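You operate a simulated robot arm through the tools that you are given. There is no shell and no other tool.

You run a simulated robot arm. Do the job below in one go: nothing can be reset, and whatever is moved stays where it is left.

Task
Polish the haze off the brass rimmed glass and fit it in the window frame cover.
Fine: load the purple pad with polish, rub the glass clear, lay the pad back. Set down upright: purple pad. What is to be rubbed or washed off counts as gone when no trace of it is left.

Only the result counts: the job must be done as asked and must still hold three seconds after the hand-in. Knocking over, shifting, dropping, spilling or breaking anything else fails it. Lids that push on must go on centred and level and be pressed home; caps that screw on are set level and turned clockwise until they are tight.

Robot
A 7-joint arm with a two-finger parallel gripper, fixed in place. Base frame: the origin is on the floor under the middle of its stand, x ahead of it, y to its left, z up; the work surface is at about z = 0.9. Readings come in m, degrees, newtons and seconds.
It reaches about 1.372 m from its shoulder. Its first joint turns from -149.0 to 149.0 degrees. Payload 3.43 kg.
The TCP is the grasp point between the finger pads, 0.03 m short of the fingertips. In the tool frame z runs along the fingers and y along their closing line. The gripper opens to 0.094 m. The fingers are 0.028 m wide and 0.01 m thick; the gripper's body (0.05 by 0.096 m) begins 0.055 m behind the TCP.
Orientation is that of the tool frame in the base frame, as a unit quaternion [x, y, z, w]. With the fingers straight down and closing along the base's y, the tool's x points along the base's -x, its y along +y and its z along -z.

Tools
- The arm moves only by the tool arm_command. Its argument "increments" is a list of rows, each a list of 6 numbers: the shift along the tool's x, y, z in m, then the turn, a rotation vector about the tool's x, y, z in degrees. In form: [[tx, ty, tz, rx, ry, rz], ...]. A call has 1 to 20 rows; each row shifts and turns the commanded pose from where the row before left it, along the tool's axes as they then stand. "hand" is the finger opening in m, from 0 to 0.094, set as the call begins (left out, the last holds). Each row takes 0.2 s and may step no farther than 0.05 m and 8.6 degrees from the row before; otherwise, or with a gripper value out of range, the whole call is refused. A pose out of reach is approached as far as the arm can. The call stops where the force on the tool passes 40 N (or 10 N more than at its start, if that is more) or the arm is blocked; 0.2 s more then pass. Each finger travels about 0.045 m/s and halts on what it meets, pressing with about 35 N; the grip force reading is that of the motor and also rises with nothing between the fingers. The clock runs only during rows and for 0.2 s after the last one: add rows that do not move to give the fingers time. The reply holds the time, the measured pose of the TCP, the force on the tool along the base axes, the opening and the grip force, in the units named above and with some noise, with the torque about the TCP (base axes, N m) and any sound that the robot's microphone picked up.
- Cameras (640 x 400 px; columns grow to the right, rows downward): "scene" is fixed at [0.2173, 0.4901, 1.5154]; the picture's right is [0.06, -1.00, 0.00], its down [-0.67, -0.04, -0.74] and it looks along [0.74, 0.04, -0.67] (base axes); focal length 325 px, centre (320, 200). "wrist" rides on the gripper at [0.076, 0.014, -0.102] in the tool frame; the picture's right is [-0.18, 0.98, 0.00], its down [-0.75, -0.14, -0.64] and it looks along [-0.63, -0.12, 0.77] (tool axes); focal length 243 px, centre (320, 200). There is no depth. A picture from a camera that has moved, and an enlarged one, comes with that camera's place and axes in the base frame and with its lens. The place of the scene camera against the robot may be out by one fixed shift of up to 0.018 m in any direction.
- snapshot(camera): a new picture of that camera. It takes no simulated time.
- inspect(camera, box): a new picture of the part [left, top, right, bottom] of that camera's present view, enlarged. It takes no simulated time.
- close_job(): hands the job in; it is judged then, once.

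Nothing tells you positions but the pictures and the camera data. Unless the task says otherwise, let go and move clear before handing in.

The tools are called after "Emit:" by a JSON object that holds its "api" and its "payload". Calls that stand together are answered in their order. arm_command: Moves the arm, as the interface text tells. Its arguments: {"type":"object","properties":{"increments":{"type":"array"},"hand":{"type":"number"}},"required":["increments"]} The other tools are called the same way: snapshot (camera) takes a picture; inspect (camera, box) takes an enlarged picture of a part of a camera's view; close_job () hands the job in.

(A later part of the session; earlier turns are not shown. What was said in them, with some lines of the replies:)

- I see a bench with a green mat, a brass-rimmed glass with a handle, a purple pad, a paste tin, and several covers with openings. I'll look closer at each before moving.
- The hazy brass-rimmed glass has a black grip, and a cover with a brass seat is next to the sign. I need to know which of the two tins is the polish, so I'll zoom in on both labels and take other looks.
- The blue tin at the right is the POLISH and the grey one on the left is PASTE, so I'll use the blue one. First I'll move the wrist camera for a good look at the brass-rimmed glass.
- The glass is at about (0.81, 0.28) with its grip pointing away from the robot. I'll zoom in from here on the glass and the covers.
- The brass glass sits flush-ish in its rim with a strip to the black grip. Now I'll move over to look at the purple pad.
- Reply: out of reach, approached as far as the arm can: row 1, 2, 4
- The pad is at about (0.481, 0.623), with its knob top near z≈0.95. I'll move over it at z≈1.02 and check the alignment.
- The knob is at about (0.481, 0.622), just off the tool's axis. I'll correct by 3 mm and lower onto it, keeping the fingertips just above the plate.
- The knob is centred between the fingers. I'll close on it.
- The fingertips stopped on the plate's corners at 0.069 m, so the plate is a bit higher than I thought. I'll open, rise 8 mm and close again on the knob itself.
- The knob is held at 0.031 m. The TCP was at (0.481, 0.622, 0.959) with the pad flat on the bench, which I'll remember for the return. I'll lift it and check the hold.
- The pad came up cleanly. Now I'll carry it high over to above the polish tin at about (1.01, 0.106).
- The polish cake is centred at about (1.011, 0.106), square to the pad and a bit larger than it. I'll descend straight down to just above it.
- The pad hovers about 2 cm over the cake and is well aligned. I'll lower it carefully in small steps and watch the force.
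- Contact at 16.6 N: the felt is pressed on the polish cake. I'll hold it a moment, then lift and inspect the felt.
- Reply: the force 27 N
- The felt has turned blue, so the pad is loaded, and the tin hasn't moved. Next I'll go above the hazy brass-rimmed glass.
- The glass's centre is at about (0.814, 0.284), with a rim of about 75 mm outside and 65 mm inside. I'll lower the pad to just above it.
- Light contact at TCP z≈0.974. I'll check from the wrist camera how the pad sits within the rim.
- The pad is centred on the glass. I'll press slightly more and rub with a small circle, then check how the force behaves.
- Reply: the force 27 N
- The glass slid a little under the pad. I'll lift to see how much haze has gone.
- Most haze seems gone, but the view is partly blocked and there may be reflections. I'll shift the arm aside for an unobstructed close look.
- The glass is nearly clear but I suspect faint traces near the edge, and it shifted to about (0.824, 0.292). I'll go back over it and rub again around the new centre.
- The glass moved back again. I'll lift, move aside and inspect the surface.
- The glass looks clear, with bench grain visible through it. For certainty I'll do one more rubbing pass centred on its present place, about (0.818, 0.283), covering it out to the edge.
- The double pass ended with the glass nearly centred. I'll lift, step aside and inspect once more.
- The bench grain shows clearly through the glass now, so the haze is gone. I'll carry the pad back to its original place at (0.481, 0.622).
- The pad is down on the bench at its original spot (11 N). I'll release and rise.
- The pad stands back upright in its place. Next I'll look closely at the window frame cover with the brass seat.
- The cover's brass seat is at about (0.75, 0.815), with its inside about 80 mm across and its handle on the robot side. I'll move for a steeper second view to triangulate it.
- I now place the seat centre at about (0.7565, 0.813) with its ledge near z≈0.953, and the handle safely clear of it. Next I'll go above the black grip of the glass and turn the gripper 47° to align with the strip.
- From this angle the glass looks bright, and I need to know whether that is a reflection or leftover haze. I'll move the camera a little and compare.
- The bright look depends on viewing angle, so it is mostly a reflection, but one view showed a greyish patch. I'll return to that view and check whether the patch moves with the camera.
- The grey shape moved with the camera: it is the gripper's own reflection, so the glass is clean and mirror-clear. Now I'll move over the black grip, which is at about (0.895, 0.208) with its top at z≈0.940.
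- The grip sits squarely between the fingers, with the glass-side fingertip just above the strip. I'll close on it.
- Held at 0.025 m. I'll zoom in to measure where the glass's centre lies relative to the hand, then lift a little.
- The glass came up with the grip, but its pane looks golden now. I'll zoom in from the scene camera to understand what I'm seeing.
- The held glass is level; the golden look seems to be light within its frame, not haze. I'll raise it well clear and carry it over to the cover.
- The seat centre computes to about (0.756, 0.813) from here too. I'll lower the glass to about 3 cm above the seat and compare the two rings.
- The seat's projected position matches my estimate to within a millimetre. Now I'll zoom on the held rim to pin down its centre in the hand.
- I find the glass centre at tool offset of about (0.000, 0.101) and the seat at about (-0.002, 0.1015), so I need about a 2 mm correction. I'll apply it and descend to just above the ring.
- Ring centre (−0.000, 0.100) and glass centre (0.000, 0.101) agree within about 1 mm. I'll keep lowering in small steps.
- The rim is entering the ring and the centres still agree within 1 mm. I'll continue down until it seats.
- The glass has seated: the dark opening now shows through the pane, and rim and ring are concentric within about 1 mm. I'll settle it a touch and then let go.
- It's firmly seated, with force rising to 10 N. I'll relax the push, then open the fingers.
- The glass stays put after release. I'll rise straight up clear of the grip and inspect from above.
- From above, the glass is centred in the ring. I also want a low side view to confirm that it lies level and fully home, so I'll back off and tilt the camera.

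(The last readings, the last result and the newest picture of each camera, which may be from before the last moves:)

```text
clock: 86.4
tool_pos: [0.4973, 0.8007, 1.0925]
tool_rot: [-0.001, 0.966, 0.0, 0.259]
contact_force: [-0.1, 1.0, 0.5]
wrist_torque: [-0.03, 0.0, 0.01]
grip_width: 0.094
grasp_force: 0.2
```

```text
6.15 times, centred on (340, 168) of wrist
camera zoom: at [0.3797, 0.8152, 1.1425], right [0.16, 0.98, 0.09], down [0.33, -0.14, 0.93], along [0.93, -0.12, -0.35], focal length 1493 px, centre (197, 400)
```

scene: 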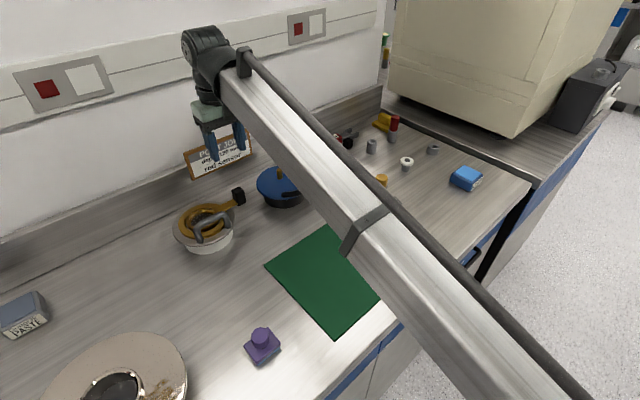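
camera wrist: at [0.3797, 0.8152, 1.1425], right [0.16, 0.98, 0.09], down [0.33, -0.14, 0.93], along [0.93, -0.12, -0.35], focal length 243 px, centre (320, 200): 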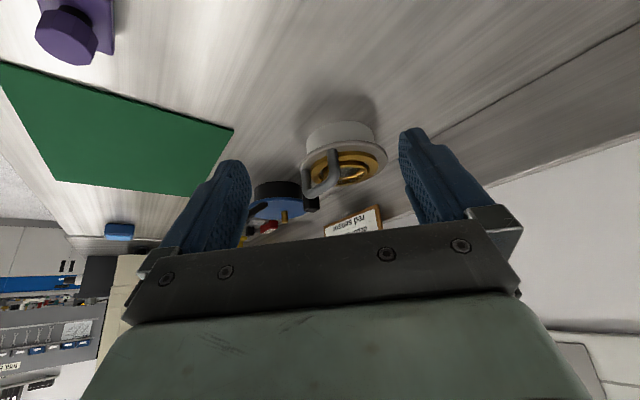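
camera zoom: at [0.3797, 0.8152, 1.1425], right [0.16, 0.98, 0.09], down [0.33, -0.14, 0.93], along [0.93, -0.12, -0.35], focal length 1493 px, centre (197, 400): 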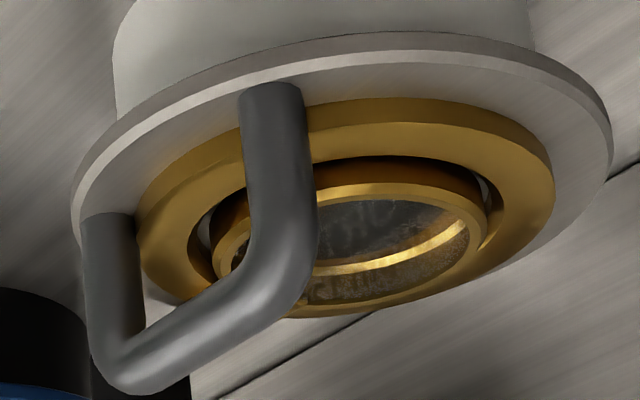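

Emit:
{"api": "inspect", "payload": {"camera": "wrist", "box": [325, 160, 365, 190]}}

Emit:
{"api": "inspect", "payload": {"camera": "scene", "box": [185, 195, 235, 235]}}

```text
13.33 times, centred on (345, 175) of wrist
camera zoom: at [0.3797, 0.8152, 1.1425], right [0.16, 0.98, 0.09], down [0.33, -0.14, 0.93], along [0.93, -0.12, -0.35], focal length 3235 px, centre (-13, 533)
```

zoom: 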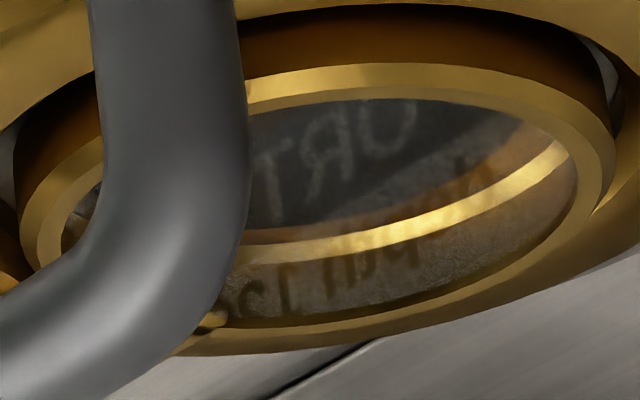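

```text
10.00 times, centred on (210, 215) of scene
camera zoom: at [0.2173, 0.4901, 1.5154], right [0.06, -1.0, 0.0], down [-0.67, -0.04, -0.74], along [0.74, 0.04, -0.67], focal length 3252 px, centre (1420, 50)
```

zoom: 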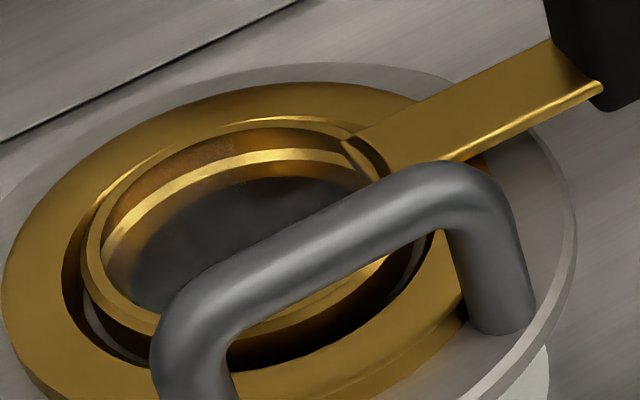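

The pane mirrors the sign's lettering sharply, so it is truly clean, and the rim sits parallel to the ring. I'll untilt, retreat to a clear place, and check that nothing else was disturbed.

Emit:
{"api": "arm_command", "payload": {"increments": [[0, 0, -0.02, 0, 0, 0], [0, 0, -0.02, 0, 7.5, 0], [0, 0, -0.02, 0, 7.5, 0], [0, 0, 0, 0, 7.5, 0], [0, 0, 0, 0, 7.5, 0], [0, 0, 0, 0, 0, 0]]}}

Emit:
{"api": "arm_command", "payload": {"increments": [[-0.01, -0.04, -0.002, 0, 0, 0], [-0.01, -0.04, -0.002, 0, 0, 0], [-0.01, -0.04, -0.002, 0, 0, 0], [-0.01, -0.04, -0.002, 0, 0, 0], [-0.01, -0.04, -0.002, 0, 0, 0], [-0.01, -0.04, -0.002, 0, 0, 0], [-0.01, -0.04, -0.002, 0, 0, 0], [-0.01, -0.04, -0.002, 0, 0, 0], [-0.01, -0.04, -0.002, 0, 0, 0], [-0.01, -0.04, -0.002, 0, 0, 0], [-0.01, -0.04, -0.002, 0, 0, 0], [-0.01, -0.04, -0.002, 0, 0, 0], [-0.01, -0.04, -0.002, 0, 0, 0], [-0.01, -0.04, -0.002, 0, 0, 0], [0, 0, 0, 0, 0, 0]]}}

Emit:
{"api": "snapshot", "payload": {"camera": "scene"}}

Emit:
{"api": "inspect", "payload": {"camera": "scene", "box": [435, 155, 499, 195]}}

Emit:
{"api": "inspect", "payload": {"camera": "scene", "box": [210, 300, 330, 390]}}

Emit:
{"api": "inspect", "payload": {"camera": "scene", "box": [160, 190, 256, 260]}}

```text
clock: 87.8
tool_pos: [0.4694, 0.7997, 1.1447]
tool_rot: [0.0, 1.0, 0.0, 0.0]
contact_force: [-0.4, -0.3, 0.3]
wrist_torque: [-0.03, -0.02, 0.0]
grip_width: 0.0939
grasp_force: 0.0
```

```text
clock: 91.0
tool_pos: [0.6357, 0.2596, 1.1069]
tool_rot: [0.0, 1.0, 0.002, 0.004]
contact_force: [0.4, -1.0, 0.2]
wrist_torque: [0.01, 0.0, 0.04]
grip_width: 0.0937
grasp_force: 0.0
out of reach, approached as far as the arm can: row 7, 8, 9, 10, 11, 12, 13, 14
```

```text
taken
```

scene: 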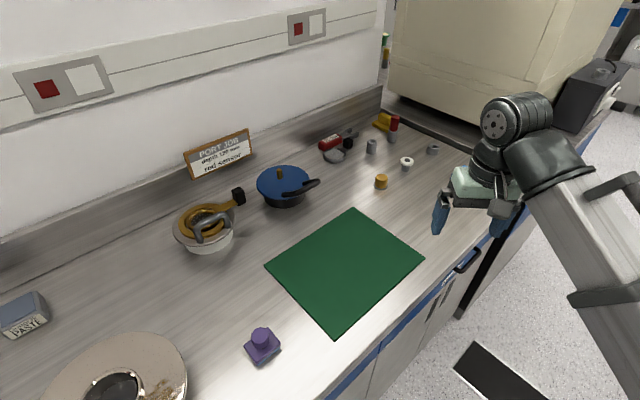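

```text
10.00 times, centred on (467, 175) of scene
camera zoom: at [0.2173, 0.4901, 1.5154], right [0.06, -1.0, 0.0], down [-0.67, -0.04, -0.74], along [0.74, 0.04, -0.67], focal length 3252 px, centre (-1150, 450)
```

zoom: 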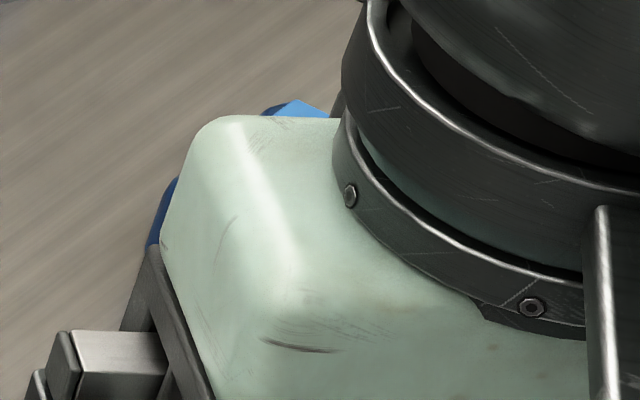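

```text
4.44 times, centred on (270, 345) of scene
camera zoom: at [0.2173, 0.4901, 1.5154], right [0.06, -1.0, 0.0], down [-0.67, -0.04, -0.74], along [0.74, 0.04, -0.67], focal length 1445 px, centre (542, -444)
```

zoom: 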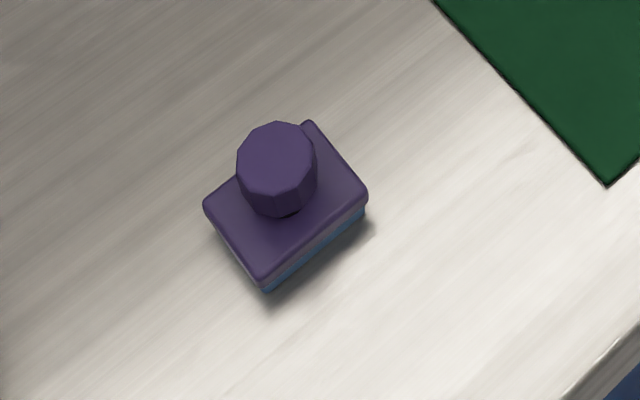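

```text
5.71 times, centred on (208, 225) of scene
camera zoom: at [0.2173, 0.4901, 1.5154], right [0.06, -1.0, 0.0], down [-0.67, -0.04, -0.74], along [0.74, 0.04, -0.67], focal length 1858 px, centre (960, 57)
```

zoom: 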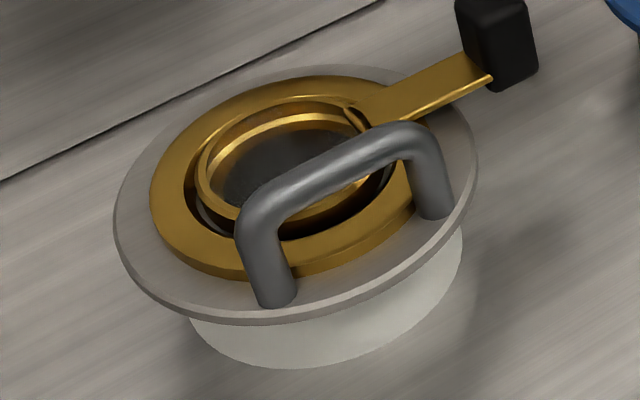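

The pad is back in its spot, the cover and polish tin haven't moved, and the clean glass rests centred in the brass window seat. The hand is clear, so I'm handing in the job.

Emit:
{"api": "close_job", "payload": {}}

```text
The job is handed in.
```

The brass-rimmed glass is polished clear and seated in the brass ring of the window frame cover. The job has been handed in, but the hand-in reply gave no verdict.

- **Polishing:** I loaded the purple pad on the blue POLISH tin and rubbed the glass in three passes. In the last views no haze showed, and the glass reflected the sign's lettering.
- **Fitting:** The glass sits in the ring, centred to within about 1 mm, and looks level. I did not press on the rim itself; I lowered the glass by its grip until the force rose to 10 N, then let go. Part of that force was the strip bearing on the ring's outer edge.
- **Pad:** It stands upright in its original place, with the used polish still on the felt.
- **Everything else:** The cover is where it was at the start. The polish tin had not moved after I loaded the pad, but the arm hid it in my last view. I saw nothing knocked over. The glass slid about a centimetre on the bench while I rubbed it, before I picked it up.
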